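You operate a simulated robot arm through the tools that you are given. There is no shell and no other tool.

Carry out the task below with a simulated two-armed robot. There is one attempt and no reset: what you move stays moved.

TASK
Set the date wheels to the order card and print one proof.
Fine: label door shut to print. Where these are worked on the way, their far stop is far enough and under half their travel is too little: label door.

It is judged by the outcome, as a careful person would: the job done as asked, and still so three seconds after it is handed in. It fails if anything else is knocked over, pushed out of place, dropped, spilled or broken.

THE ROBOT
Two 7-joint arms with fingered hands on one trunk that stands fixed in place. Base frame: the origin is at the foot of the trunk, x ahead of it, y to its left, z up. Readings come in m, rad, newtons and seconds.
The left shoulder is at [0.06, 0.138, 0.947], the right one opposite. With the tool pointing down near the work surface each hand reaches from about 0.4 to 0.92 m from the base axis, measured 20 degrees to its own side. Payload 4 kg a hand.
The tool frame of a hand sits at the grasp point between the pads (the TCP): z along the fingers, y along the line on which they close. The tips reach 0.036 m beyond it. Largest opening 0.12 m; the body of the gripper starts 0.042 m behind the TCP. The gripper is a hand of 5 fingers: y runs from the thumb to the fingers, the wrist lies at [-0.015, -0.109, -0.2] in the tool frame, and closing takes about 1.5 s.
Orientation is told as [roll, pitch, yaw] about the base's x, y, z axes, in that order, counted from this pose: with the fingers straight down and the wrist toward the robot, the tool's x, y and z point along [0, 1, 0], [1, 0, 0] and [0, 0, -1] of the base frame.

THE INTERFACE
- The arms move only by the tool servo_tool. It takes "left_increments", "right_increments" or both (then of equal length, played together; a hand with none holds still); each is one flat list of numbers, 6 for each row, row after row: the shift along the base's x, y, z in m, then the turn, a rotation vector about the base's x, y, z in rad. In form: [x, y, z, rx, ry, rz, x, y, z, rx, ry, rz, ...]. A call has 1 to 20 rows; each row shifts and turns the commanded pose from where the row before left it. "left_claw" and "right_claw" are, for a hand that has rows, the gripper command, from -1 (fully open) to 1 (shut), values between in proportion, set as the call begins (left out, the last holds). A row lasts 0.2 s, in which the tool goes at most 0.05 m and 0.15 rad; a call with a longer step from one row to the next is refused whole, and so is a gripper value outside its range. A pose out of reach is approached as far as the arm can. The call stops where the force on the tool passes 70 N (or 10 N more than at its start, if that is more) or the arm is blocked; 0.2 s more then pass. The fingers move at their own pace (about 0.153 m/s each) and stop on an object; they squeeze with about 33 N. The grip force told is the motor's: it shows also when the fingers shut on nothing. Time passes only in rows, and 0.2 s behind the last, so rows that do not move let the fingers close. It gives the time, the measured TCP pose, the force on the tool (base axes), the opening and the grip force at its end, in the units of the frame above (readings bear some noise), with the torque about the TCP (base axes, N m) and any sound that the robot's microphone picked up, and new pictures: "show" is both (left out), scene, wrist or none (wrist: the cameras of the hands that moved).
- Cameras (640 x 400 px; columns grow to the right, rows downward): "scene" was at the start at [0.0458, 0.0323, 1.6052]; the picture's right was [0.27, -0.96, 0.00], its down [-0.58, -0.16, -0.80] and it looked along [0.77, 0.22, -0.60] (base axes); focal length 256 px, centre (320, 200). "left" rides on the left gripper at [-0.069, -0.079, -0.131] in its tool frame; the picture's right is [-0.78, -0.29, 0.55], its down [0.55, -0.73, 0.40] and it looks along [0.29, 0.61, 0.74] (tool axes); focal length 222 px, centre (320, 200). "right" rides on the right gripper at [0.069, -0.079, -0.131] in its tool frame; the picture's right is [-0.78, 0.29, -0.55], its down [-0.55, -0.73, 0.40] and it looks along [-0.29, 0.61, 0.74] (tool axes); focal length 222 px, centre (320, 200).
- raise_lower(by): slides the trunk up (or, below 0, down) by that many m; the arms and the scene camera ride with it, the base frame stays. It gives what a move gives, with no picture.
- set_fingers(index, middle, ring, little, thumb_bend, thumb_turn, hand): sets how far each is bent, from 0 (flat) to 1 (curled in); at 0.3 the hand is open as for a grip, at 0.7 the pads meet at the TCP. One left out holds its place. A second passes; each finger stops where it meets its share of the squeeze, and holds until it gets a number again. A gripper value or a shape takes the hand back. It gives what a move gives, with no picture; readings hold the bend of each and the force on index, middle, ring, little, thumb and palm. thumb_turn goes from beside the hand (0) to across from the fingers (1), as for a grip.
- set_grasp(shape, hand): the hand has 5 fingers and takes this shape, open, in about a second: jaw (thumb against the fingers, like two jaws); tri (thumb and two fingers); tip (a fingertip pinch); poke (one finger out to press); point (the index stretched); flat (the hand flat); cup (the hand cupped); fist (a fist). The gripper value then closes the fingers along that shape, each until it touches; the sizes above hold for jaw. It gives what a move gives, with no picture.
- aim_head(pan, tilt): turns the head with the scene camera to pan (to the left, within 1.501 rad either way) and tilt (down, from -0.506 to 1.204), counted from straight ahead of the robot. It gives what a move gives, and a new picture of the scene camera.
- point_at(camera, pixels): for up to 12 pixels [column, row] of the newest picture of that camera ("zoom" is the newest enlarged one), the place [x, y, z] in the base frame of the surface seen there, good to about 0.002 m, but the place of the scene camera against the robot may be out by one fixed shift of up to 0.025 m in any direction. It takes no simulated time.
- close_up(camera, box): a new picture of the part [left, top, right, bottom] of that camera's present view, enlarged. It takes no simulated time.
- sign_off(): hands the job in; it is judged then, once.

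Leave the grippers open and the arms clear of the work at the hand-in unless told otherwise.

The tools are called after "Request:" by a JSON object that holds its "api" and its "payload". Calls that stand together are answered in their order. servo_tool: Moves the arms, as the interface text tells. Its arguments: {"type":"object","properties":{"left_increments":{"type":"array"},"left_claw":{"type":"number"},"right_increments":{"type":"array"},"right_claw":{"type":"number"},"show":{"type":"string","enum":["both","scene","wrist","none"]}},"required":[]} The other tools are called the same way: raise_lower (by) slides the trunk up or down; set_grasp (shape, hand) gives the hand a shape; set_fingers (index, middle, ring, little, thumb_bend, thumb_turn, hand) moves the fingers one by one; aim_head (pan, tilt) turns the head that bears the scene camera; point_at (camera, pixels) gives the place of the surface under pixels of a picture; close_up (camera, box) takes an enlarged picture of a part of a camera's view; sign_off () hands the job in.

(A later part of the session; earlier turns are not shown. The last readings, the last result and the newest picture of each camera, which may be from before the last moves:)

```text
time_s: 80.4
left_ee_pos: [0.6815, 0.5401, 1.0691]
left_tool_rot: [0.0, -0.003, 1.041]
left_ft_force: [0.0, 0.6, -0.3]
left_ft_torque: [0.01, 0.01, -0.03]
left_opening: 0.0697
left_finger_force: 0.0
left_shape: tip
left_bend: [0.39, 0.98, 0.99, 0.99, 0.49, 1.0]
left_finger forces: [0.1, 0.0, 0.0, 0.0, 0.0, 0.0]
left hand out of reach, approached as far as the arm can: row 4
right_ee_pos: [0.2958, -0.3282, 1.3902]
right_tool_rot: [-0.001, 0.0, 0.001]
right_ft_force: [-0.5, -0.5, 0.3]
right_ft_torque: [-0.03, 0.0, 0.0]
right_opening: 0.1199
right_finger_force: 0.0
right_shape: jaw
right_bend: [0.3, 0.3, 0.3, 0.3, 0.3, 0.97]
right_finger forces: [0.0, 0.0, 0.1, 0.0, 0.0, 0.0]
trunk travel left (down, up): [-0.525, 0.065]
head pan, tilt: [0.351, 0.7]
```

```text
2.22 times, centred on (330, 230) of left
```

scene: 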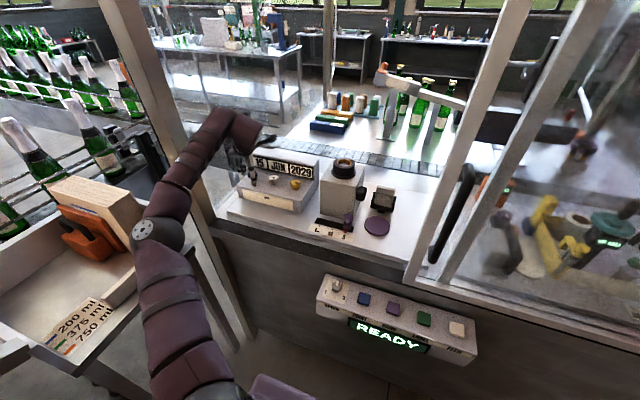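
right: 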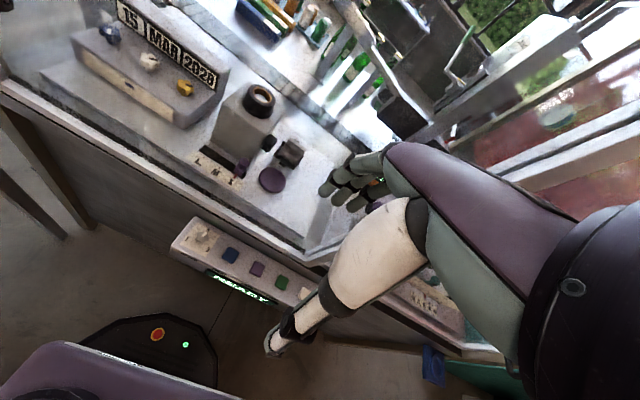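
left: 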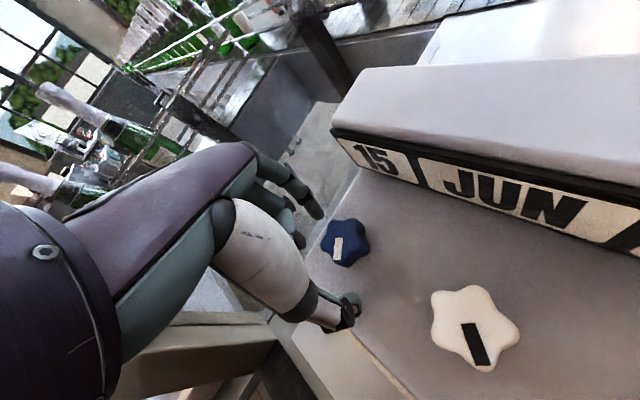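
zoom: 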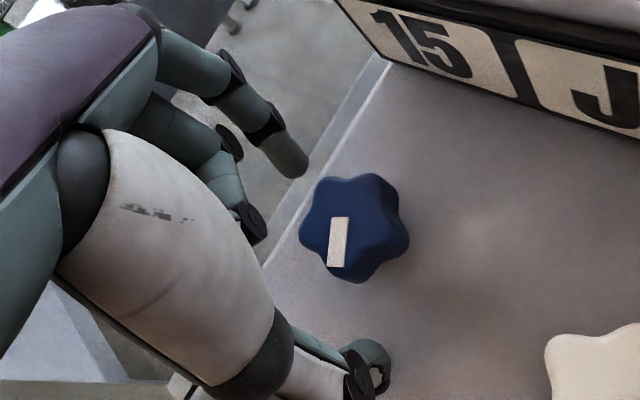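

The last yaw row was out of reach and the hand drifted to (0.6815, 0.540) — no contact, force ~0. I raise slightly, ease yaw to ≈0.9, and recentre on the knob at (0.694, 0.523).

Request:
{"api": "servo_tool", "payload": {"left_increments": [0, 0, 0.006, 0, 0, 0, 0, 0, 0, 0, 0, -0.07, 0, 0, 0, 0, 0, -0.07, 0.006, -0.008, 0, 0, 0, 0, 0.0065, -0.009, 0, 0, 0, 0], "show": "wrist"}}

Request:
{"api": "close_up", "payload": {"camera": "left", "box": [230, 140, 430, 320]}}

```text
time_s: 81.6
left_ee_pos: [0.6936, 0.5227, 1.0755]
left_tool_rot: [0.0, 0.0, 0.901]
left_ft_force: [0.5, -0.1, -0.3]
left_ft_torque: [0.01, 0.01, 0.01]
left_opening: 0.0701
left_finger_force: 0.1
left_shape: tip
left_bend: [0.39, 0.98, 0.99, 0.99, 0.49, 1.0]
left_finger forces: [0.0, 0.1, 0.1, 0.0, 0.0, 0.1]
right_ee_pos: [0.2967, -0.3274, 1.3902]
right_tool_rot: [-0.001, 0.001, 0.0]
right_ft_force: [-0.3, -0.1, -0.2]
right_ft_torque: [0.03, -0.01, -0.02]
right_opening: 0.1194
right_finger_force: 0.1
right_shape: jaw
right_bend: [0.3, 0.3, 0.3, 0.3, 0.3, 0.97]
right_finger forces: [0.0, 0.0, 0.0, 0.1, 0.0, 0.1]
trunk travel left (down, up): [-0.525, 0.065]
head pan, tilt: [0.351, 0.7]
```

left: 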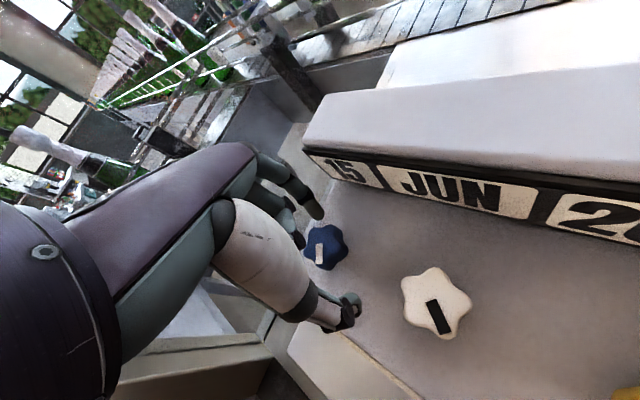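

```text
2.22 times, centred on (330, 230) of left
```

zoom: 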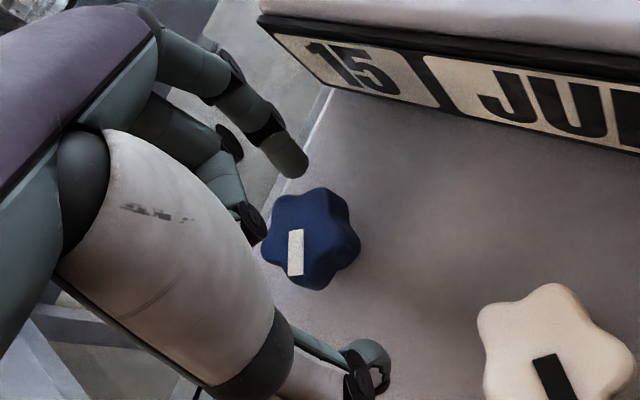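

Centred now at yaw 0.90. I close on the blue knob and turn clockwise 0.3 rad.

Request:
{"api": "servo_tool", "payload": {"left_increments": [0, 0, 0, 0, 0, 0, 0, 0, 0, 0, 0, 0, 0, 0, 0, 0, 0, 0, 0, 0, 0, 0, 0, 0, 0, 0, 0, 0, 0, 0], "left_claw": 1, "show": "none"}}

Request:
{"api": "close_up", "payload": {"camera": "left", "box": [230, 140, 430, 320]}}

Request:
{"api": "servo_tool", "payload": {"left_increments": [0, 0, 0, 0, 0, -0.1, 0, 0, 0, 0, 0, -0.1, 0, 0, 0, 0, 0, -0.1], "show": "none"}}

Request:
{"api": "close_up", "payload": {"camera": "left", "box": [230, 140, 430, 320]}}

```text
time_s: 82.8
left_ee_pos: [0.6933, 0.5222, 1.0755]
left_tool_rot: [0.001, 0.001, 0.9]
left_ft_force: [0.3, -2.1, -3.2]
left_ft_torque: [-0.04, -0.01, -0.06]
left_opening: 0.0296
left_finger_force: 33.2
left_shape: tip
left_bend: [0.51, 1.0, 1.0, 1.0, 0.7, 1.0]
left_finger forces: [26.6, 0.0, 0.1, 0.1, 28.7, 0.0]
right_ee_pos: [0.2959, -0.3279, 1.392]
right_tool_rot: [0.001, 0.001, 0.0]
right_ft_force: [0.2, 0.7, -0.1]
right_ft_torque: [-0.01, 0.0, -0.01]
right_opening: 0.1196
right_finger_force: 0.1
right_shape: jaw
right_bend: [0.3, 0.3, 0.3, 0.3, 0.3, 0.97]
right_finger forces: [0.1, 0.0, 0.0, 0.0, 0.0, 0.0]
trunk travel left (down, up): [-0.525, 0.065]
head pan, tilt: [0.351, 0.7]
```

```text
2.22 times, centred on (330, 230) of left
```

zoom: 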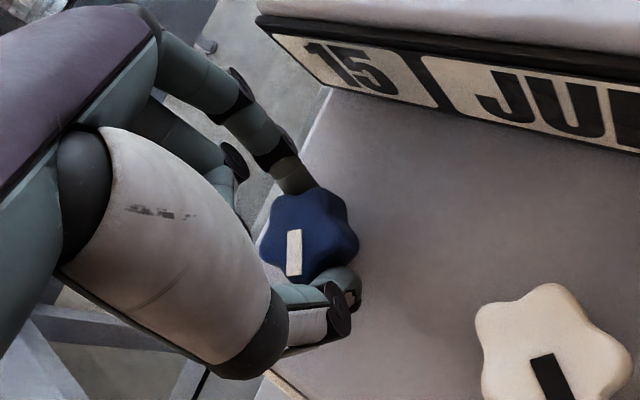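

```text
time_s: 83.6
left_ee_pos: [0.693, 0.5232, 1.0762]
left_tool_rot: [0.001, 0.0, 0.601]
left_ft_force: [-6.5, -2.5, -4.9]
left_ft_torque: [-0.1, 0.22, 0.04]
left_opening: 0.0294
left_finger_force: 33.6
left_shape: tip
left_bend: [0.51, 1.0, 1.0, 1.0, 0.7, 1.0]
left_finger forces: [23.5, 0.0, 0.1, 0.0, 31.0, 0.1]
right_ee_pos: [0.295, -0.3272, 1.3912]
right_tool_rot: [0.0, -0.001, 0.001]
right_ft_force: [-0.3, 0.2, -0.4]
right_ft_torque: [-0.02, 0.04, 0.05]
right_opening: 0.1197
right_finger_force: 0.0
right_shape: jaw
right_bend: [0.3, 0.3, 0.3, 0.3, 0.3, 0.97]
right_finger forces: [0.0, 0.1, 0.1, 0.0, 0.0, 0.0]
trunk travel left (down, up): [-0.525, 0.065]
head pan, tilt: [0.351, 0.7]
```

```text
2.22 times, centred on (330, 230) of left
```

zoom: 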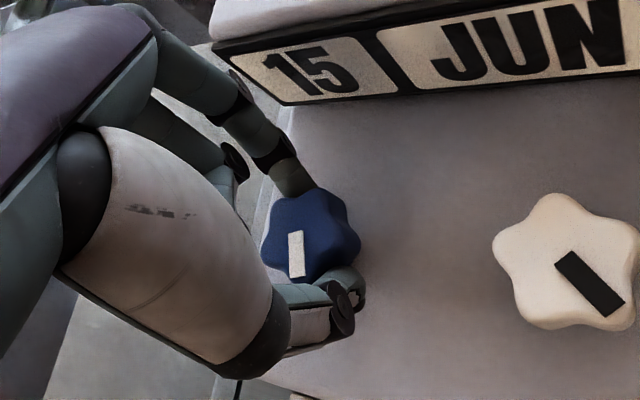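

Still 15 after 0.3 rad, so the day wheel has coarser steps (likely 5-day steps). I turn on 0.3 rad more.

Request:
{"api": "servo_tool", "payload": {"left_increments": [0, 0, 0, 0, 0, -0.1, 0, 0, 0, 0, 0, -0.1], "show": "none"}}

Request:
{"api": "close_up", "payload": {"camera": "left", "box": [230, 140, 430, 320]}}

Request:
{"api": "servo_tool", "payload": {"left_increments": [0, 0, 0, 0, 0, -0.1], "show": "none"}}

Request:
{"api": "close_up", "payload": {"camera": "left", "box": [230, 140, 430, 320]}}

```text
time_s: 84.2
left_ee_pos: [0.6925, 0.5236, 1.0756]
left_tool_rot: [0.0, -0.001, 0.401]
left_ft_force: [-8.1, -1.7, -4.3]
left_ft_torque: [-0.06, 0.28, 0.04]
left_opening: 0.0292
left_finger_force: 32.8
left_shape: tip
left_bend: [0.52, 1.0, 1.0, 1.0, 0.7, 1.0]
left_finger forces: [23.4, 0.1, 0.0, 0.1, 32.4, 0.0]
right_ee_pos: [0.295, -0.3273, 1.391]
right_tool_rot: [0.001, 0.001, 0.0]
right_ft_force: [-0.1, -0.4, 0.5]
right_ft_torque: [-0.02, 0.01, 0.01]
right_opening: 0.1198
right_finger_force: 0.0
right_shape: jaw
right_bend: [0.3, 0.3, 0.3, 0.3, 0.3, 0.97]
right_finger forces: [0.0, 0.0, 0.1, 0.0, 0.0, 0.1]
trunk travel left (down, up): [-0.525, 0.065]
head pan, tilt: [0.351, 0.7]
```

```text
2.22 times, centred on (330, 230) of left
```

zoom: 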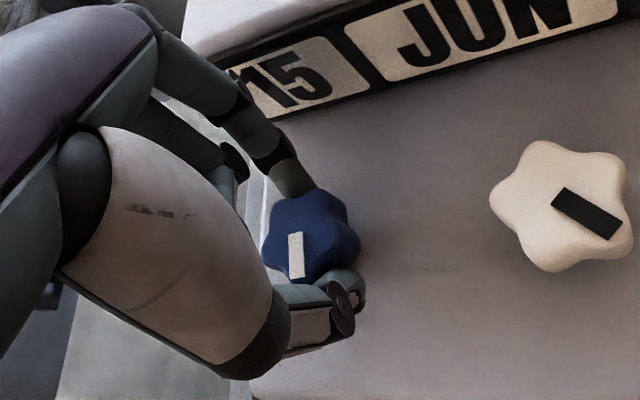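

```text
time_s: 84.6
left_ee_pos: [0.693, 0.5226, 1.0762]
left_tool_rot: [0.007, 0.0, 0.299]
left_ft_force: [-10.8, 7.3, -13.9]
left_ft_torque: [0.12, 0.28, 0.13]
left_opening: 0.0274
left_finger_force: 33.3
left_shape: tip
left_bend: [0.52, 1.0, 1.0, 1.0, 0.7, 1.0]
left_finger forces: [21.6, 0.0, 0.0, 0.0, 30.5, 0.0]
right_ee_pos: [0.2949, -0.3296, 1.3909]
right_tool_rot: [0.002, 0.0, 0.001]
right_ft_force: [-0.1, -0.7, -0.2]
right_ft_torque: [-0.01, 0.0, -0.01]
right_opening: 0.1198
right_finger_force: 0.1
right_shape: jaw
right_bend: [0.3, 0.3, 0.3, 0.3, 0.3, 0.97]
right_finger forces: [0.0, 0.0, 0.0, 0.0, 0.1, 0.1]
trunk travel left (down, up): [-0.525, 0.065]
head pan, tilt: [0.351, 0.7]
```

```text
2.22 times, centred on (330, 230) of left
```

zoom: 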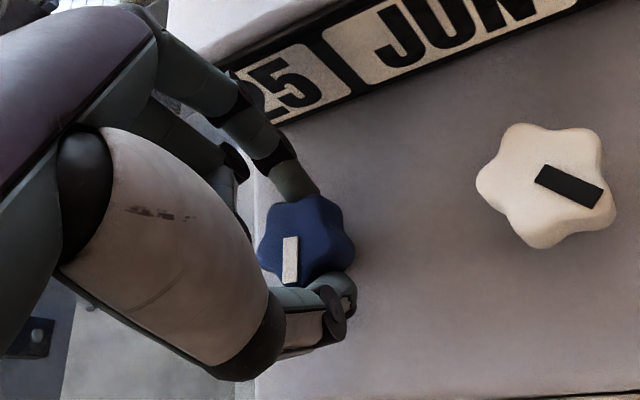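

It now shows 25 (changeover between 0.5 and 0.6 rad), so steps are ~60° again. I release, re-index to yaw ≈0.78, and turn ~0.43 rad more to centre it.

Request:
{"api": "servo_tool", "payload": {"left_increments": [0, 0, 0, 0, 0, 0, 0, 0, 0, 0, 0, 0, 0, 0, 0, 0, 0, 0, 0, 0, 0, 0, 0, 0.1, 0, 0, 0, 0, 0, 0.1, 0, 0, 0, 0, 0, 0.1, 0, 0, 0, 0, 0, 0.1, 0, 0, 0, 0, 0, 0.1], "left_claw": -0.17, "show": "wrist"}}

Request:
{"api": "close_up", "payload": {"camera": "left", "box": [230, 140, 430, 320]}}

Request:
{"api": "close_up", "payload": {"camera": "scene", "box": [230, 120, 340, 220]}}

```text
time_s: 86.4
left_ee_pos: [0.6929, 0.5243, 1.0752]
left_tool_rot: [-0.001, -0.001, 0.803]
left_ft_force: [0.0, -0.1, 0.1]
left_ft_torque: [0.0, 0.0, -0.04]
left_opening: 0.07
left_finger_force: 0.0
left_shape: tip
left_bend: [0.39, 0.98, 0.99, 0.99, 0.49, 1.0]
left_finger forces: [0.0, 0.0, 0.0, 0.1, 0.0, 0.0]
right_ee_pos: [0.2959, -0.3265, 1.3904]
right_tool_rot: [0.0, 0.001, 0.001]
right_ft_force: [0.1, -0.4, 0.3]
right_ft_torque: [-0.04, -0.04, -0.01]
right_opening: 0.1199
right_finger_force: 0.0
right_shape: jaw
right_bend: [0.3, 0.3, 0.3, 0.3, 0.3, 0.97]
right_finger forces: [0.0, 0.0, 0.0, 0.1, 0.0, 0.0]
trunk travel left (down, up): [-0.525, 0.065]
head pan, tilt: [0.351, 0.7]
```

left: 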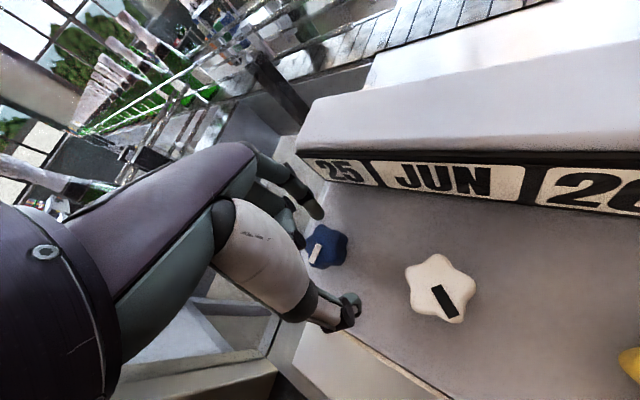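

```text
2.22 times, centred on (330, 230) of left
```

zoom: 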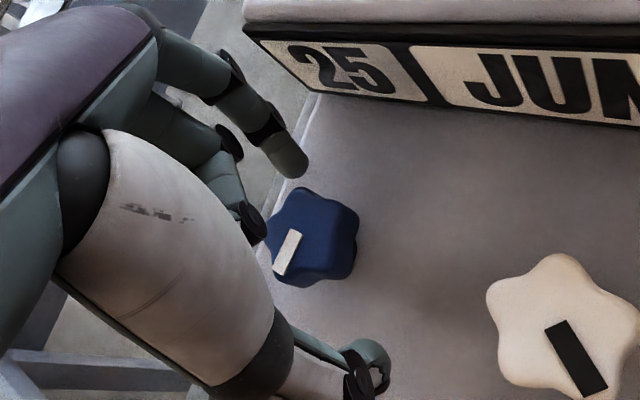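

```text
4.00 times, centred on (285, 170) of scene
```

zoom: 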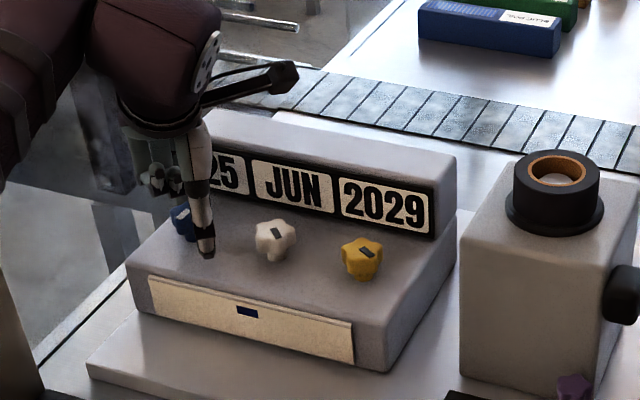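

The sign reads 25 JUN 2029. To centre the day wheel I regrip and turn 0.43 rad further clockwise, checking the display.

Request:
{"api": "servo_tool", "payload": {"left_increments": [0, -0.001, 0, 0, 0, 0, 0, 0, 0, 0, 0, 0, 0, 0, 0, 0, 0, 0, 0, 0, 0, 0, 0, 0, 0, 0, 0, 0, 0, 0], "left_claw": 1, "show": "none"}}

Request:
{"api": "servo_tool", "payload": {"left_increments": [0, 0, 0, 0, 0, -0.1, 0, 0, 0, 0, 0, -0.1, 0, 0, 0, 0, 0, -0.1], "show": "none"}}

Request:
{"api": "close_up", "payload": {"camera": "left", "box": [230, 140, 430, 320]}}

Request:
{"api": "servo_tool", "payload": {"left_increments": [0, 0, 0, 0, 0, -0.1, 0, 0, 0, 0, 0, -0.03], "show": "none"}}

Request:
{"api": "close_up", "payload": {"camera": "left", "box": [230, 140, 430, 320]}}

```text
time_s: 87.6
left_ee_pos: [0.6931, 0.5222, 1.075]
left_tool_rot: [-0.001, 0.001, 0.8]
left_ft_force: [-0.3, -1.7, -0.8]
left_ft_torque: [-0.04, -0.02, 0.01]
left_opening: 0.0295
left_finger_force: 33.2
left_shape: tip
left_bend: [0.51, 1.0, 1.0, 1.0, 0.7, 1.0]
left_finger forces: [27.2, 0.0, 0.0, 0.0, 27.8, 0.1]
right_ee_pos: [0.2957, -0.3272, 1.3909]
right_tool_rot: [-0.001, -0.001, 0.0]
right_ft_force: [0.9, -1.2, -0.2]
right_ft_torque: [0.03, -0.01, 0.01]
right_opening: 0.1197
right_finger_force: 0.0
right_shape: jaw
right_bend: [0.3, 0.3, 0.3, 0.3, 0.3, 0.97]
right_finger forces: [0.1, 0.1, 0.0, 0.1, 0.0, 0.0]
trunk travel left (down, up): [-0.525, 0.065]
head pan, tilt: [0.351, 0.7]
```

```text
time_s: 88.4
left_ee_pos: [0.6917, 0.5237, 1.0756]
left_tool_rot: [0.0, 0.0, 0.5]
left_ft_force: [-4.7, -0.7, -1.1]
left_ft_torque: [-0.07, 0.16, 0.07]
left_opening: 0.0292
left_finger_force: 33.0
left_shape: tip
left_bend: [0.51, 1.0, 1.0, 1.0, 0.7, 1.0]
left_finger forces: [25.1, 0.0, 0.0, 0.1, 29.5, 0.0]
right_ee_pos: [0.2958, -0.3273, 1.3914]
right_tool_rot: [0.0, 0.001, -0.002]
right_ft_force: [0.6, -0.1, 0.3]
right_ft_torque: [0.04, 0.01, 0.0]
right_opening: 0.1193
right_finger_force: 0.1
right_shape: jaw
right_bend: [0.3, 0.3, 0.3, 0.3, 0.3, 0.97]
right_finger forces: [0.0, 0.0, 0.1, 0.0, 0.0, 0.0]
trunk travel left (down, up): [-0.525, 0.065]
head pan, tilt: [0.351, 0.7]
```

```text
2.22 times, centred on (330, 230) of left
```

zoom: 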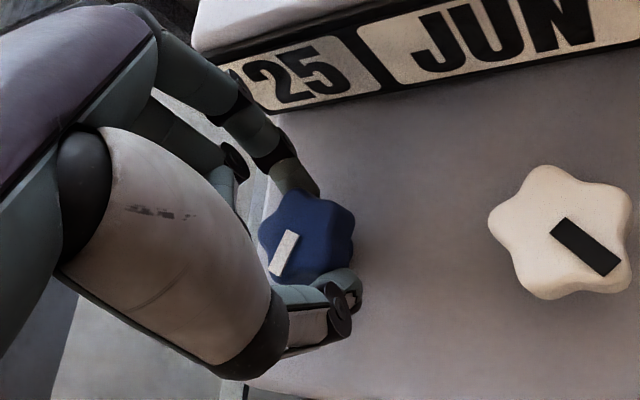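

```text
time_s: 89.0
left_ee_pos: [0.6923, 0.5247, 1.0761]
left_tool_rot: [0.001, 0.0, 0.37]
left_ft_force: [-7.7, -1.1, -4.3]
left_ft_torque: [-0.06, 0.28, 0.05]
left_opening: 0.0292
left_finger_force: 32.9
left_shape: tip
left_bend: [0.52, 1.0, 1.0, 1.0, 0.7, 1.0]
left_finger forces: [24.2, 0.1, 0.0, 0.0, 31.6, 0.0]
right_ee_pos: [0.2952, -0.3279, 1.3913]
right_tool_rot: [0.0, 0.001, 0.0]
right_ft_force: [0.1, -0.5, 0.8]
right_ft_torque: [-0.02, 0.03, 0.0]
right_opening: 0.1197
right_finger_force: 0.0
right_shape: jaw
right_bend: [0.3, 0.3, 0.3, 0.3, 0.3, 0.97]
right_finger forces: [0.0, 0.0, 0.0, 0.0, 0.1, 0.0]
trunk travel left (down, up): [-0.525, 0.065]
head pan, tilt: [0.351, 0.7]
```

```text
2.22 times, centred on (330, 230) of left
```

zoom: 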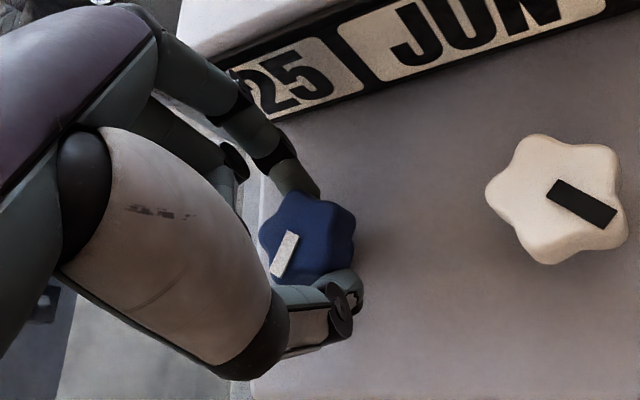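

25 holds at ~1.03 rad. I release, lift clear to z≈1.16, and check the whole display and marks.

Request:
{"api": "servo_tool", "payload": {"left_increments": [0, 0, 0, 0, 0, 0, 0, 0, 0, 0, 0, 0, 0, 0, 0, 0, 0, 0, 0, 0, 0, 0, 0, 0, 0, 0, 0.02, 0, 0, 0, 0, 0, 0.03, 0, 0, 0, -0.01, 0, 0.03, 0, 0, 0, -0.03, -0.02, 0.02, 0, 0, 0, -0.03, -0.03, 0.02, 0, 0, 0], "left_claw": -0.17, "show": "both"}}

Request:
{"api": "close_up", "payload": {"camera": "scene", "box": [230, 120, 340, 220]}}

Request:
{"api": "close_up", "payload": {"camera": "left", "box": [290, 150, 510, 320]}}

```text
time_s: 91.0
left_ee_pos: [0.6207, 0.4706, 1.1968]
left_tool_rot: [0.001, 0.0, 0.37]
left_ft_force: [-0.7, 0.5, -0.4]
left_ft_torque: [0.03, -0.03, -0.03]
left_opening: 0.0698
left_finger_force: 0.1
left_shape: tip
left_bend: [0.39, 0.98, 0.99, 0.99, 0.49, 1.0]
left_finger forces: [0.0, 0.0, 0.1, 0.1, 0.1, 0.0]
right_ee_pos: [0.2946, -0.328, 1.3915]
right_tool_rot: [-0.002, 0.0, 0.001]
right_ft_force: [0.8, 0.1, 0.0]
right_ft_torque: [0.01, -0.03, -0.03]
right_opening: 0.1196
right_finger_force: 0.2
right_shape: jaw
right_bend: [0.3, 0.3, 0.3, 0.3, 0.3, 0.97]
right_finger forces: [0.0, 0.1, 0.0, 0.1, 0.0, 0.0]
trunk travel left (down, up): [-0.525, 0.065]
head pan, tilt: [0.351, 0.7]
```

scene: 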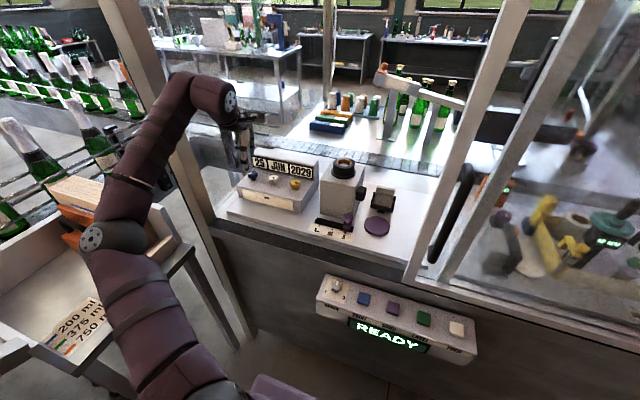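
left: 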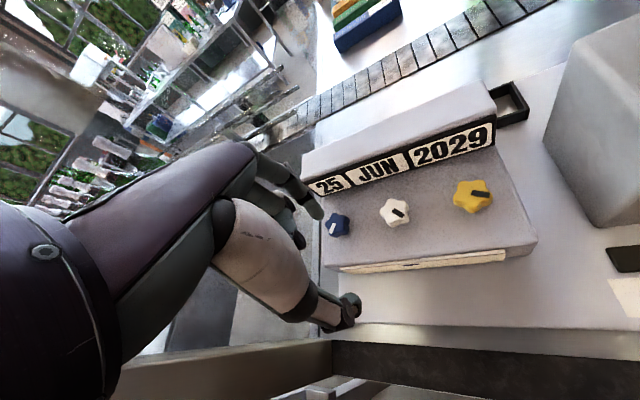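

```text
4.00 times, centred on (285, 170) of scene
```

zoom: 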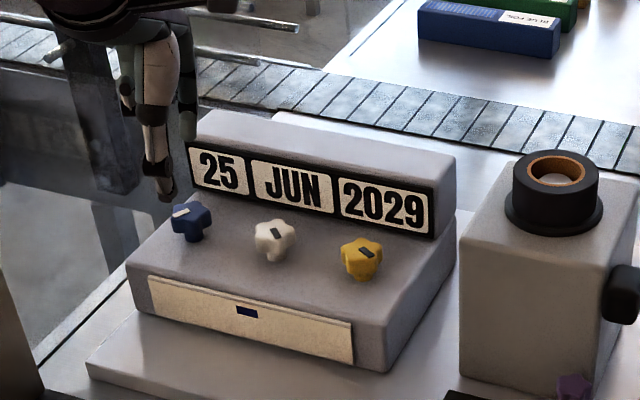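

```text
2.35 times, centred on (400, 235) of left
```

zoom: 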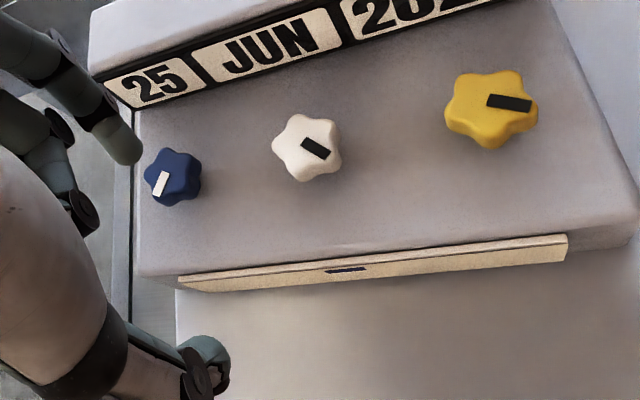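

The display reads 25 JUN 2029 in both views. I measure the three marks to judge how centred the wheels are.

Request:
{"api": "point_at", "payload": {"camera": "zoom", "pixels": [[166, 174], [157, 193], [304, 141], [327, 155], [489, 99], [530, 105], [172, 172], [308, 143], [490, 105]]}}

```text
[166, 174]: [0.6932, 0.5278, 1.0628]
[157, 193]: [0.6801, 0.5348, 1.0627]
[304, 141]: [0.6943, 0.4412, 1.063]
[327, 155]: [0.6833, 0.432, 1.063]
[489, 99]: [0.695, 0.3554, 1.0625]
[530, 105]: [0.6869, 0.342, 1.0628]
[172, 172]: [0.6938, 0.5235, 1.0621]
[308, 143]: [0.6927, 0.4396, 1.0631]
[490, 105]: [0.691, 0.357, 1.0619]
```

Blue mark ≈208° and yellow ≈121° are central (210°, 120°). White ≈140° is somewhat short of its expected 150°, near the changeover at 135°. I'll nudge it ~0.13 rad clockwise for safety: move back over the white knob.

Request:
{"api": "servo_tool", "payload": {"left_increments": [0.03, -0.01, -0.01, 0, 0, 0, 0.03, -0.012, -0.03, 0, 0, 0, 0.0115, -0.0095, -0.03, 0, 0, 0, 0, 0, -0.0125, 0, 0, 0], "show": "wrist"}}

Request:
{"api": "close_up", "payload": {"camera": "left", "box": [230, 140, 430, 320]}}

```text
time_s: 92.0
left_ee_pos: [0.6954, 0.4419, 1.1129]
left_tool_rot: [0.001, -0.001, 0.371]
left_ft_force: [-0.2, 0.1, -0.5]
left_ft_torque: [0.02, 0.01, -0.04]
left_opening: 0.0703
left_finger_force: 0.0
left_shape: tip
left_bend: [0.39, 0.98, 0.99, 0.99, 0.49, 1.0]
left_finger forces: [0.0, 0.0, 0.1, 0.0, 0.0, 0.0]
right_ee_pos: [0.2954, -0.3273, 1.3904]
right_tool_rot: [-0.001, -0.001, -0.001]
right_ft_force: [-0.3, 0.4, 0.1]
right_ft_torque: [-0.01, 0.02, 0.0]
right_opening: 0.1196
right_finger_force: 0.2
right_shape: jaw
right_bend: [0.3, 0.3, 0.3, 0.3, 0.3, 0.97]
right_finger forces: [0.1, 0.0, 0.0, 0.0, 0.1, 0.0]
trunk travel left (down, up): [-0.525, 0.065]
head pan, tilt: [0.351, 0.7]
```

left: 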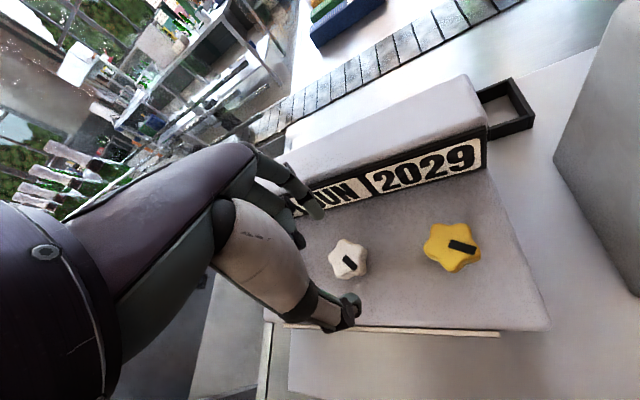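

```text
2.22 times, centred on (330, 230) of left
```

zoom: 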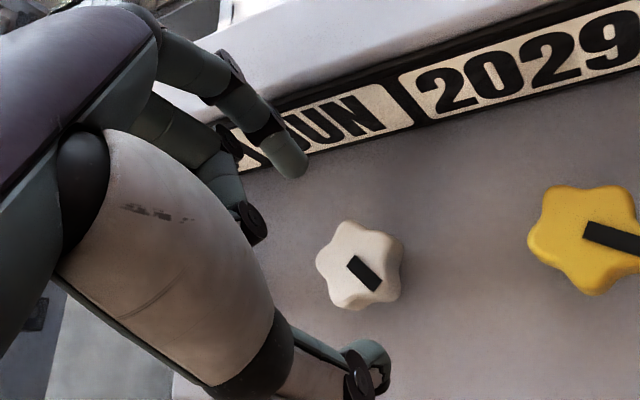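

I recentre by (−0.003, −0.003), lower, grip, and turn 0.13 rad clockwise.

Request:
{"api": "servo_tool", "payload": {"left_increments": [-0.003, -0.003, -0.01, 0, 0, 0, 0, 0, -0.015, 0, 0, 0, 0, 0, -0.014, 0, 0, 0], "show": "none"}}

Request:
{"api": "servo_tool", "payload": {"left_increments": [0, 0, 0, 0, 0, 0, 0, 0, 0, 0, 0, 0, 0, 0, 0, 0, 0, 0, 0, 0, 0, 0, 0, 0, 0, 0, 0, 0, 0, 0], "left_claw": 1, "show": "none"}}

Request:
{"api": "close_up", "payload": {"camera": "left", "box": [230, 140, 430, 320]}}

Request:
{"api": "servo_tool", "payload": {"left_increments": [0, 0, 0, 0, 0, -0.07, 0, 0, 0, 0, 0, -0.06], "show": "none"}}

Request:
{"api": "close_up", "payload": {"camera": "left", "box": [230, 140, 430, 320]}}

```text
time_s: 92.8
left_ee_pos: [0.6912, 0.4374, 1.0737]
left_tool_rot: [0.001, 0.001, 0.37]
left_ft_force: [0.0, -0.4, 0.3]
left_ft_torque: [-0.02, 0.0, 0.02]
left_opening: 0.0699
left_finger_force: 0.0
left_shape: tip
left_bend: [0.39, 0.98, 0.99, 0.99, 0.49, 1.0]
left_finger forces: [0.1, 0.1, 0.0, 0.0, 0.0, 0.1]
right_ee_pos: [0.2964, -0.3278, 1.3906]
right_tool_rot: [-0.001, 0.001, -0.001]
right_ft_force: [-0.6, 0.2, 0.7]
right_ft_torque: [0.02, -0.01, 0.04]
right_opening: 0.1194
right_finger_force: 0.2
right_shape: jaw
right_bend: [0.3, 0.3, 0.3, 0.3, 0.3, 0.97]
right_finger forces: [0.0, 0.1, 0.1, 0.0, 0.0, 0.0]
trunk travel left (down, up): [-0.525, 0.065]
head pan, tilt: [0.351, 0.7]
```

```text
time_s: 94.0
left_ee_pos: [0.6913, 0.4368, 1.0734]
left_tool_rot: [0.002, 0.002, 0.372]
left_ft_force: [-1.0, -3.5, -3.0]
left_ft_torque: [-0.11, 0.05, 0.0]
left_opening: 0.0289
left_finger_force: 32.4
left_shape: tip
left_bend: [0.52, 1.0, 1.0, 1.0, 0.7, 1.0]
left_finger forces: [27.2, 0.0, 0.1, 0.0, 28.1, 0.0]
right_ee_pos: [0.2974, -0.3267, 1.3905]
right_tool_rot: [-0.001, -0.001, -0.001]
right_ft_force: [0.5, 0.3, 0.1]
right_ft_torque: [-0.03, 0.01, 0.03]
right_opening: 0.1195
right_finger_force: 0.1
right_shape: jaw
right_bend: [0.3, 0.3, 0.3, 0.3, 0.3, 0.97]
right_finger forces: [0.1, 0.1, 0.1, 0.1, 0.0, 0.0]
trunk travel left (down, up): [-0.525, 0.065]
head pan, tilt: [0.351, 0.7]
```

```text
2.22 times, centred on (330, 230) of left
```

zoom: 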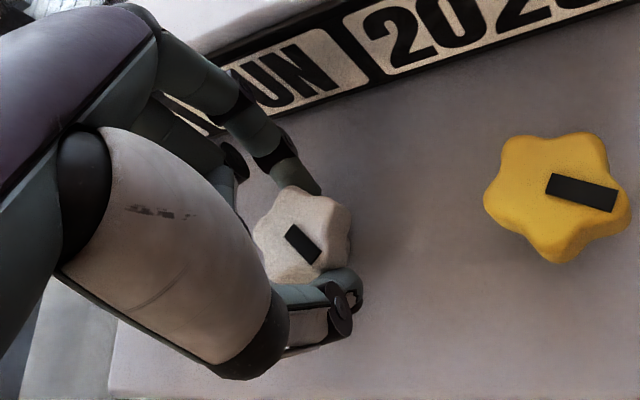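

```text
time_s: 94.6
left_ee_pos: [0.6903, 0.4385, 1.0725]
left_tool_rot: [0.0, 0.001, 0.238]
left_ft_force: [-2.7, -3.6, -6.2]
left_ft_torque: [-0.11, 0.11, 0.03]
left_opening: 0.0292
left_finger_force: 32.8
left_shape: tip
left_bend: [0.52, 1.0, 1.0, 1.0, 0.7, 1.0]
left_finger forces: [26.2, 0.1, 0.0, 0.0, 28.5, 0.0]
right_ee_pos: [0.2962, -0.3262, 1.3903]
right_tool_rot: [0.002, 0.0, 0.0]
right_ft_force: [-0.2, 0.6, -0.5]
right_ft_torque: [-0.01, 0.0, -0.02]
right_opening: 0.1196
right_finger_force: 0.0
right_shape: jaw
right_bend: [0.3, 0.3, 0.3, 0.3, 0.3, 0.97]
right_finger forces: [0.1, 0.0, 0.1, 0.1, 0.0, 0.0]
trunk travel left (down, up): [-0.525, 0.065]
head pan, tilt: [0.351, 0.7]
```

```text
2.22 times, centred on (330, 230) of left
```

zoom: 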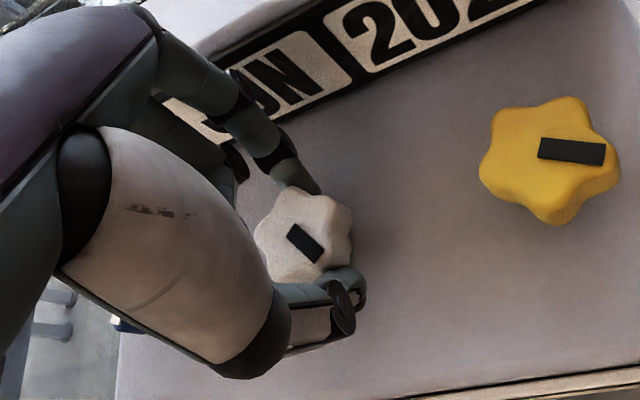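

Still JUN. I release, lift, and back away to the viewing place to measure again.

Request:
{"api": "servo_tool", "payload": {"left_increments": [0, 0, 0, 0, 0, 0, 0, 0, 0, 0, 0, 0, 0, 0, 0, 0, 0, 0, 0, 0, 0, 0, 0, 0, 0, 0, 0.02, 0, 0, 0, 0, 0, 0.03, 0, 0, 0, -0.01, 0, 0.03, 0, 0, 0, -0.03, 0.015, 0.02, 0, 0, 0.07, -0.03, 0.015, 0.02, 0, 0, 0.07], "left_claw": -0.17, "show": "both"}}

Request:
{"api": "close_up", "payload": {"camera": "scene", "box": [230, 120, 340, 220]}}

Request:
{"api": "close_up", "payload": {"camera": "left", "box": [290, 150, 510, 320]}}

```text
time_s: 96.6
left_ee_pos: [0.6207, 0.4683, 1.1939]
left_tool_rot: [-0.001, -0.001, 0.381]
left_ft_force: [0.4, 0.4, 0.0]
left_ft_torque: [0.03, 0.01, 0.02]
left_opening: 0.07
left_finger_force: 0.0
left_shape: tip
left_bend: [0.39, 0.98, 0.99, 0.99, 0.49, 1.0]
left_finger forces: [0.1, 0.0, 0.0, 0.0, 0.1, 0.1]
right_ee_pos: [0.2948, -0.3277, 1.3906]
right_tool_rot: [0.002, 0.001, 0.001]
right_ft_force: [-0.7, 0.3, -0.2]
right_ft_torque: [0.0, 0.0, 0.0]
right_opening: 0.1196
right_finger_force: 0.0
right_shape: jaw
right_bend: [0.3, 0.3, 0.3, 0.3, 0.3, 0.97]
right_finger forces: [0.1, 0.0, 0.0, 0.1, 0.1, 0.0]
trunk travel left (down, up): [-0.525, 0.065]
head pan, tilt: [0.351, 0.7]
```

scene: 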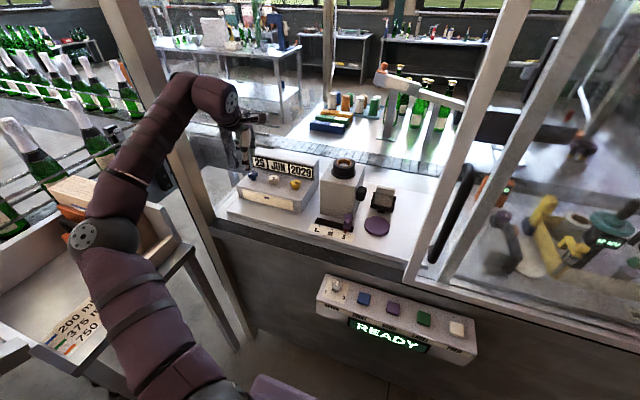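
left: 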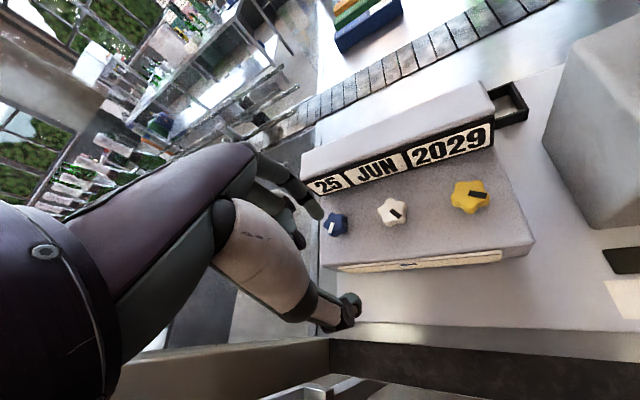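

```text
4.00 times, centred on (285, 170) of scene
```

zoom: 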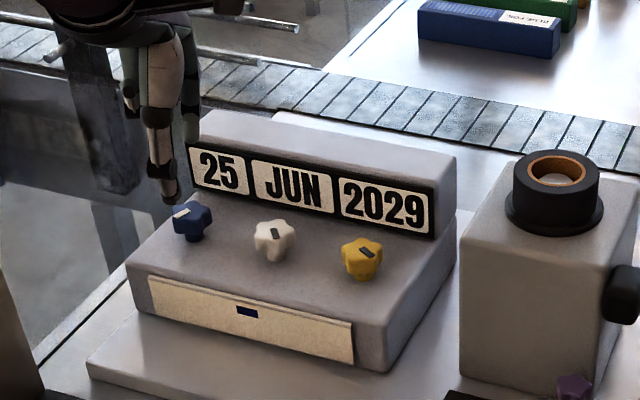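

```text
2.35 times, centred on (400, 235) of left
```

zoom: 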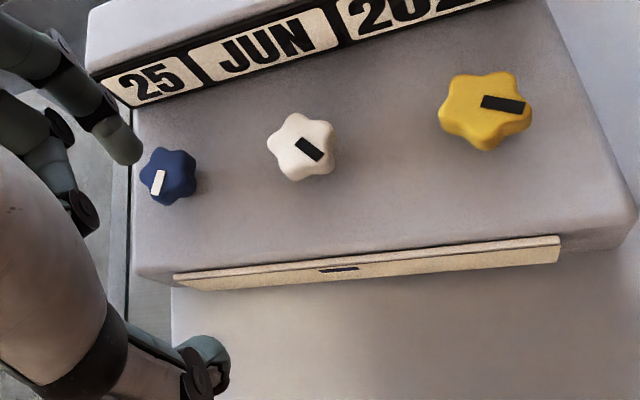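

All set: 25 JUN 2029. Now I withdraw the left hand from the bay back to (0.34, 0.34, 1.31) with yaw 0.

Request:
{"api": "servo_tool", "payload": {"left_increments": [-0.035, -0.0158, 0.015, 0, 0, -0.0476, -0.035, -0.0158, 0.015, 0, 0, -0.0476, -0.035, -0.0158, 0.015, 0, 0, -0.0476, -0.035, -0.0158, 0.015, 0, 0, -0.0476, -0.035, -0.0158, 0.015, 0, 0, -0.0476, -0.035, -0.0158, 0.015, 0, 0, -0.0476, -0.035, -0.0158, 0.015, 0, 0, -0.0476, -0.035, -0.0158, 0.015, 0, 0, -0.0476], "show": "scene"}}

Request:
{"api": "close_up", "payload": {"camera": "scene", "box": [230, 130, 330, 230]}}

Request:
{"api": "set_grasp", "payload": {"hand": "left", "shape": "jaw"}}

```text
time_s: 98.4
left_ee_pos: [0.3416, 0.3412, 1.3143]
left_tool_rot: [-0.001, -0.002, -0.001]
left_ft_force: [0.2, -0.3, 0.5]
left_ft_torque: [0.01, -0.01, 0.03]
left_opening: 0.0701
left_finger_force: 0.0
left_shape: tip
left_bend: [0.39, 0.98, 0.99, 0.99, 0.49, 1.0]
left_finger forces: [0.0, 0.0, 0.0, 0.0, 0.1, 0.1]
right_ee_pos: [0.294, -0.3278, 1.3921]
right_tool_rot: [0.0, 0.0, 0.0]
right_ft_force: [0.2, -0.1, -0.2]
right_ft_torque: [-0.02, -0.01, 0.0]
right_opening: 0.1199
right_finger_force: 0.1
right_shape: jaw
right_bend: [0.3, 0.3, 0.3, 0.3, 0.3, 0.97]
right_finger forces: [0.0, 0.1, 0.0, 0.1, 0.0, 0.0]
trunk travel left (down, up): [-0.525, 0.065]
head pan, tilt: [0.351, 0.7]
```

scene: 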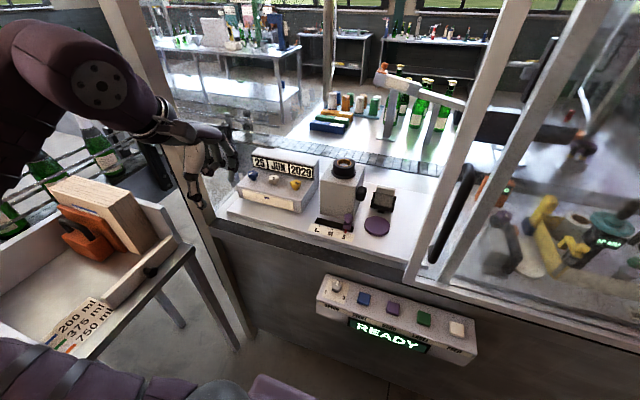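

```text
4.00 times, centred on (280, 180) of scene
```

zoom: 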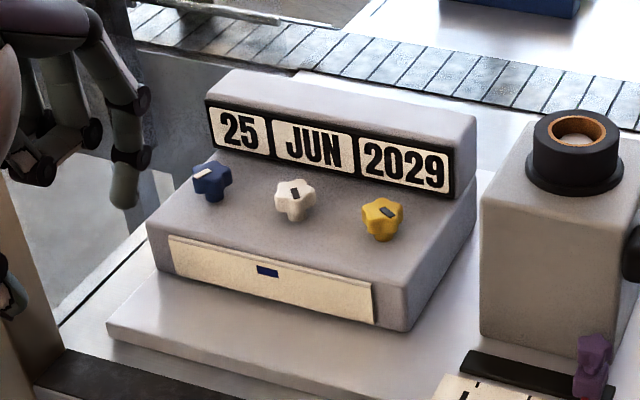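

```text
time_s: 99.3
left_ee_pos: [0.343, 0.3415, 1.314]
left_tool_rot: [0.001, 0.001, 0.0]
left_ft_force: [-0.7, 0.6, -0.2]
left_ft_torque: [0.0, -0.02, -0.02]
left_opening: 0.12
left_finger_force: 0.0
left_shape: jaw
left_bend: [0.3, 0.3, 0.3, 0.3, 0.3, 0.97]
left_finger forces: [0.1, 0.1, 0.0, 0.0, 0.0, 0.0]
right_ee_pos: [0.296, -0.3273, 1.3918]
right_tool_rot: [0.002, -0.002, 0.0]
right_ft_force: [-0.3, 1.1, -0.4]
right_ft_torque: [-0.02, 0.01, -0.04]
right_opening: 0.1197
right_finger_force: 0.2
right_shape: jaw
right_bend: [0.3, 0.3, 0.3, 0.3, 0.3, 0.97]
right_finger forces: [0.0, 0.0, 0.0, 0.1, 0.1, 0.0]
trunk travel left (down, up): [-0.525, 0.065]
head pan, tilt: [0.351, 0.7]
```

Display confirmed: 25 JUN 2029; the hand is in jaw shape. I reverse the earlier swing to bring the left hand back in front of the door handle.

Request:
{"api": "point_at", "payload": {"camera": "scene", "pixels": [[462, 185], [456, 205], [448, 225], [440, 245]]}}

Request:
{"api": "servo_tool", "payload": {"left_increments": [0, -0.02, -0.004, -0.08637, -0.08637, 0.08637, 0, -0.02, -0.004, -0.08637, -0.08637, 0.08637, 0, -0.02, -0.004, -0.08637, -0.08637, 0.08637, 0, -0.02, -0.004, -0.08637, -0.08637, 0.08637, 0, -0.02, -0.004, -0.08637, -0.08637, 0.08637, 0, -0.02, -0.004, -0.08637, -0.08637, 0.08637, 0, -0.02, -0.004, -0.08637, -0.08637, 0.08637, 0, -0.02, -0.004, -0.08637, -0.08637, 0.08637, 0, -0.02, -0.004, -0.08637, -0.08637, 0.08637, 0, -0.02, -0.004, -0.08637, -0.08637, 0.08637, 0, -0.02, -0.004, -0.08637, -0.08637, 0.08637, 0, -0.02, -0.004, -0.08637, -0.08637, 0.08637, 0, -0.02, -0.004, -0.08637, -0.08637, 0.08637, 0, -0.02, -0.004, -0.08637, -0.08637, 0.08637, 0, -0.02, -0.004, 0, 0, -0.1375, 0, -0.02, -0.004, 0, 0, -0.1375, 0, -0.02, -0.004, 0, 0, -0.1375, 0, -0.02, -0.004, 0, 0, -0.1375], "show": "both"}}

```text
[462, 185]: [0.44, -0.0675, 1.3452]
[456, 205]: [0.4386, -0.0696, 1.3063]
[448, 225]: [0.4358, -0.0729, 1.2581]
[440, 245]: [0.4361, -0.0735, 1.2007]
```

```text
time_s: 103.1
left_ee_pos: [0.3413, -0.0188, 1.2423]
left_tool_rot: [-1.57, -0.002, 1.02]
left_ft_force: [1.6, -1.2, 0.1]
left_ft_torque: [0.02, 0.0, -0.01]
left_opening: 0.1199
left_finger_force: 0.1
left_shape: jaw
left_bend: [0.3, 0.3, 0.3, 0.3, 0.3, 0.97]
left_finger forces: [0.0, 0.1, 0.1, 0.0, 0.1, 0.1]
right_ee_pos: [0.2953, -0.3277, 1.3908]
right_tool_rot: [0.001, 0.001, 0.0]
right_ft_force: [-1.2, 0.0, 1.0]
right_ft_torque: [0.01, -0.01, 0.02]
right_opening: 0.1196
right_finger_force: 0.1
right_shape: jaw
right_bend: [0.3, 0.3, 0.3, 0.3, 0.3, 0.97]
right_finger forces: [0.1, 0.1, 0.0, 0.0, 0.0, 0.0]
trunk travel left (down, up): [-0.525, 0.065]
head pan, tilt: [0.351, 0.7]
```

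scene: 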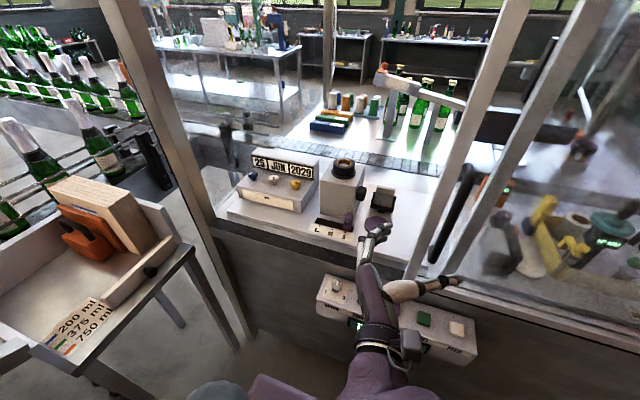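
left: 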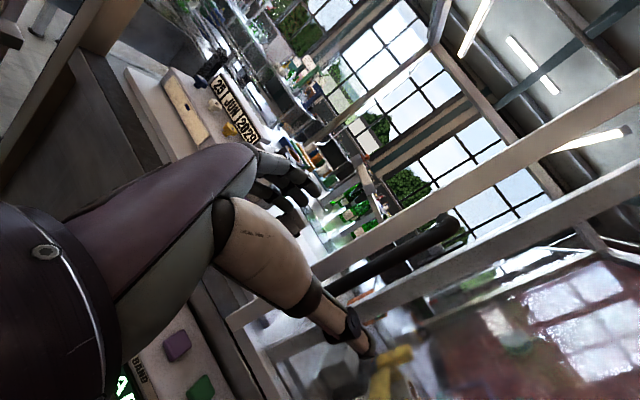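

Same spot as on release. I narrow the opening to ~0.054 (as on release) and go back in along the hand's axis.

Request:
{"api": "servo_tool", "payload": {"left_increments": [0, 0, 0, 0, 0, 0, 0, 0, 0, 0, 0, 0, 0, 0, 0, 0, 0, 0, 0.0256, -0.0154, 0, 0, 0, 0, 0.0256, -0.0154, 0, 0, 0, 0, 0.0256, -0.0154, 0, 0, 0, 0], "left_claw": 0.1, "show": "both"}}

Request:
{"api": "close_up", "payload": {"camera": "left", "box": [200, 130, 440, 340]}}

```text
time_s: 104.5
left_ee_pos: [0.4256, -0.0541, 1.237]
left_tool_rot: [-1.552, 0.102, 1.019]
left_ft_force: [0.2, -0.5, 0.2]
left_ft_torque: [-0.02, 0.01, -0.02]
left_opening: 0.0541
left_finger_force: 0.2
left_shape: jaw
left_bend: [0.44, 0.48, 0.46, 0.7, 0.61, 1.0]
left_finger forces: [0.0, 0.0, 0.0, 0.1, 0.0, 0.0]
right_ee_pos: [0.2971, -0.329, 1.3903]
right_tool_rot: [0.002, -0.001, -0.002]
right_ft_force: [-0.8, -0.4, -0.9]
right_ft_torque: [0.04, -0.02, 0.0]
right_opening: 0.1198
right_finger_force: 0.1
right_shape: jaw
right_bend: [0.3, 0.3, 0.3, 0.3, 0.3, 0.97]
right_finger forces: [0.0, 0.1, 0.0, 0.0, 0.1, 0.0]
trunk travel left (down, up): [-0.525, 0.065]
head pan, tilt: [0.351, 0.7]
```

scene: 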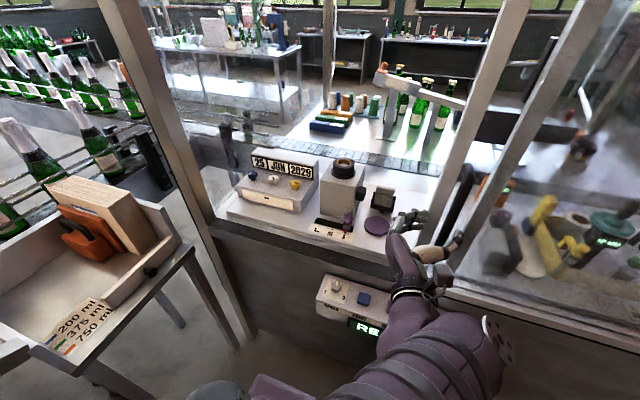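
left: 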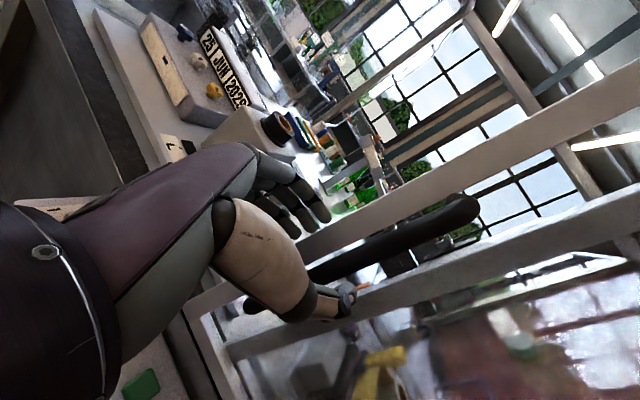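

```text
1.90 times, centred on (320, 235) of left
```

zoom: 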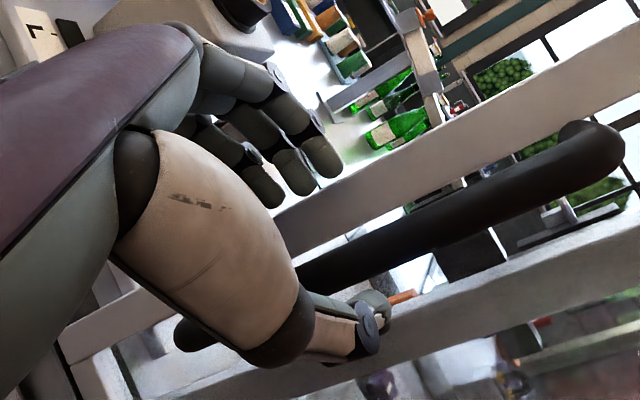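

The pose deviates slightly (tilt 0.1) though no force. I hold still one row to see if it settles.

Request:
{"api": "servo_tool", "payload": {"left_increments": [0, 0, 0, 0, 0, 0, 0, 0, 0, 0, 0, 0], "show": "none"}}

```text
time_s: 105.1
left_ee_pos: [0.4261, -0.0513, 1.2377]
left_tool_rot: [-1.557, 0.103, 1.023]
left_ft_force: [-0.5, -0.3, 0.0]
left_ft_torque: [0.01, 0.01, -0.02]
left_opening: 0.0543
left_finger_force: 0.0
left_shape: jaw
left_bend: [0.44, 0.48, 0.46, 0.7, 0.61, 1.0]
left_finger forces: [0.0, 0.1, 0.0, 0.1, 0.1, 0.0]
right_ee_pos: [0.2955, -0.3267, 1.3907]
right_tool_rot: [0.001, -0.002, 0.0]
right_ft_force: [-1.1, -0.2, 0.0]
right_ft_torque: [0.01, -0.02, -0.01]
right_opening: 0.1198
right_finger_force: 0.0
right_shape: jaw
right_bend: [0.3, 0.3, 0.3, 0.3, 0.3, 0.97]
right_finger forces: [0.0, 0.0, 0.1, 0.1, 0.1, 0.1]
trunk travel left (down, up): [-0.525, 0.065]
head pan, tilt: [0.351, 0.7]
```

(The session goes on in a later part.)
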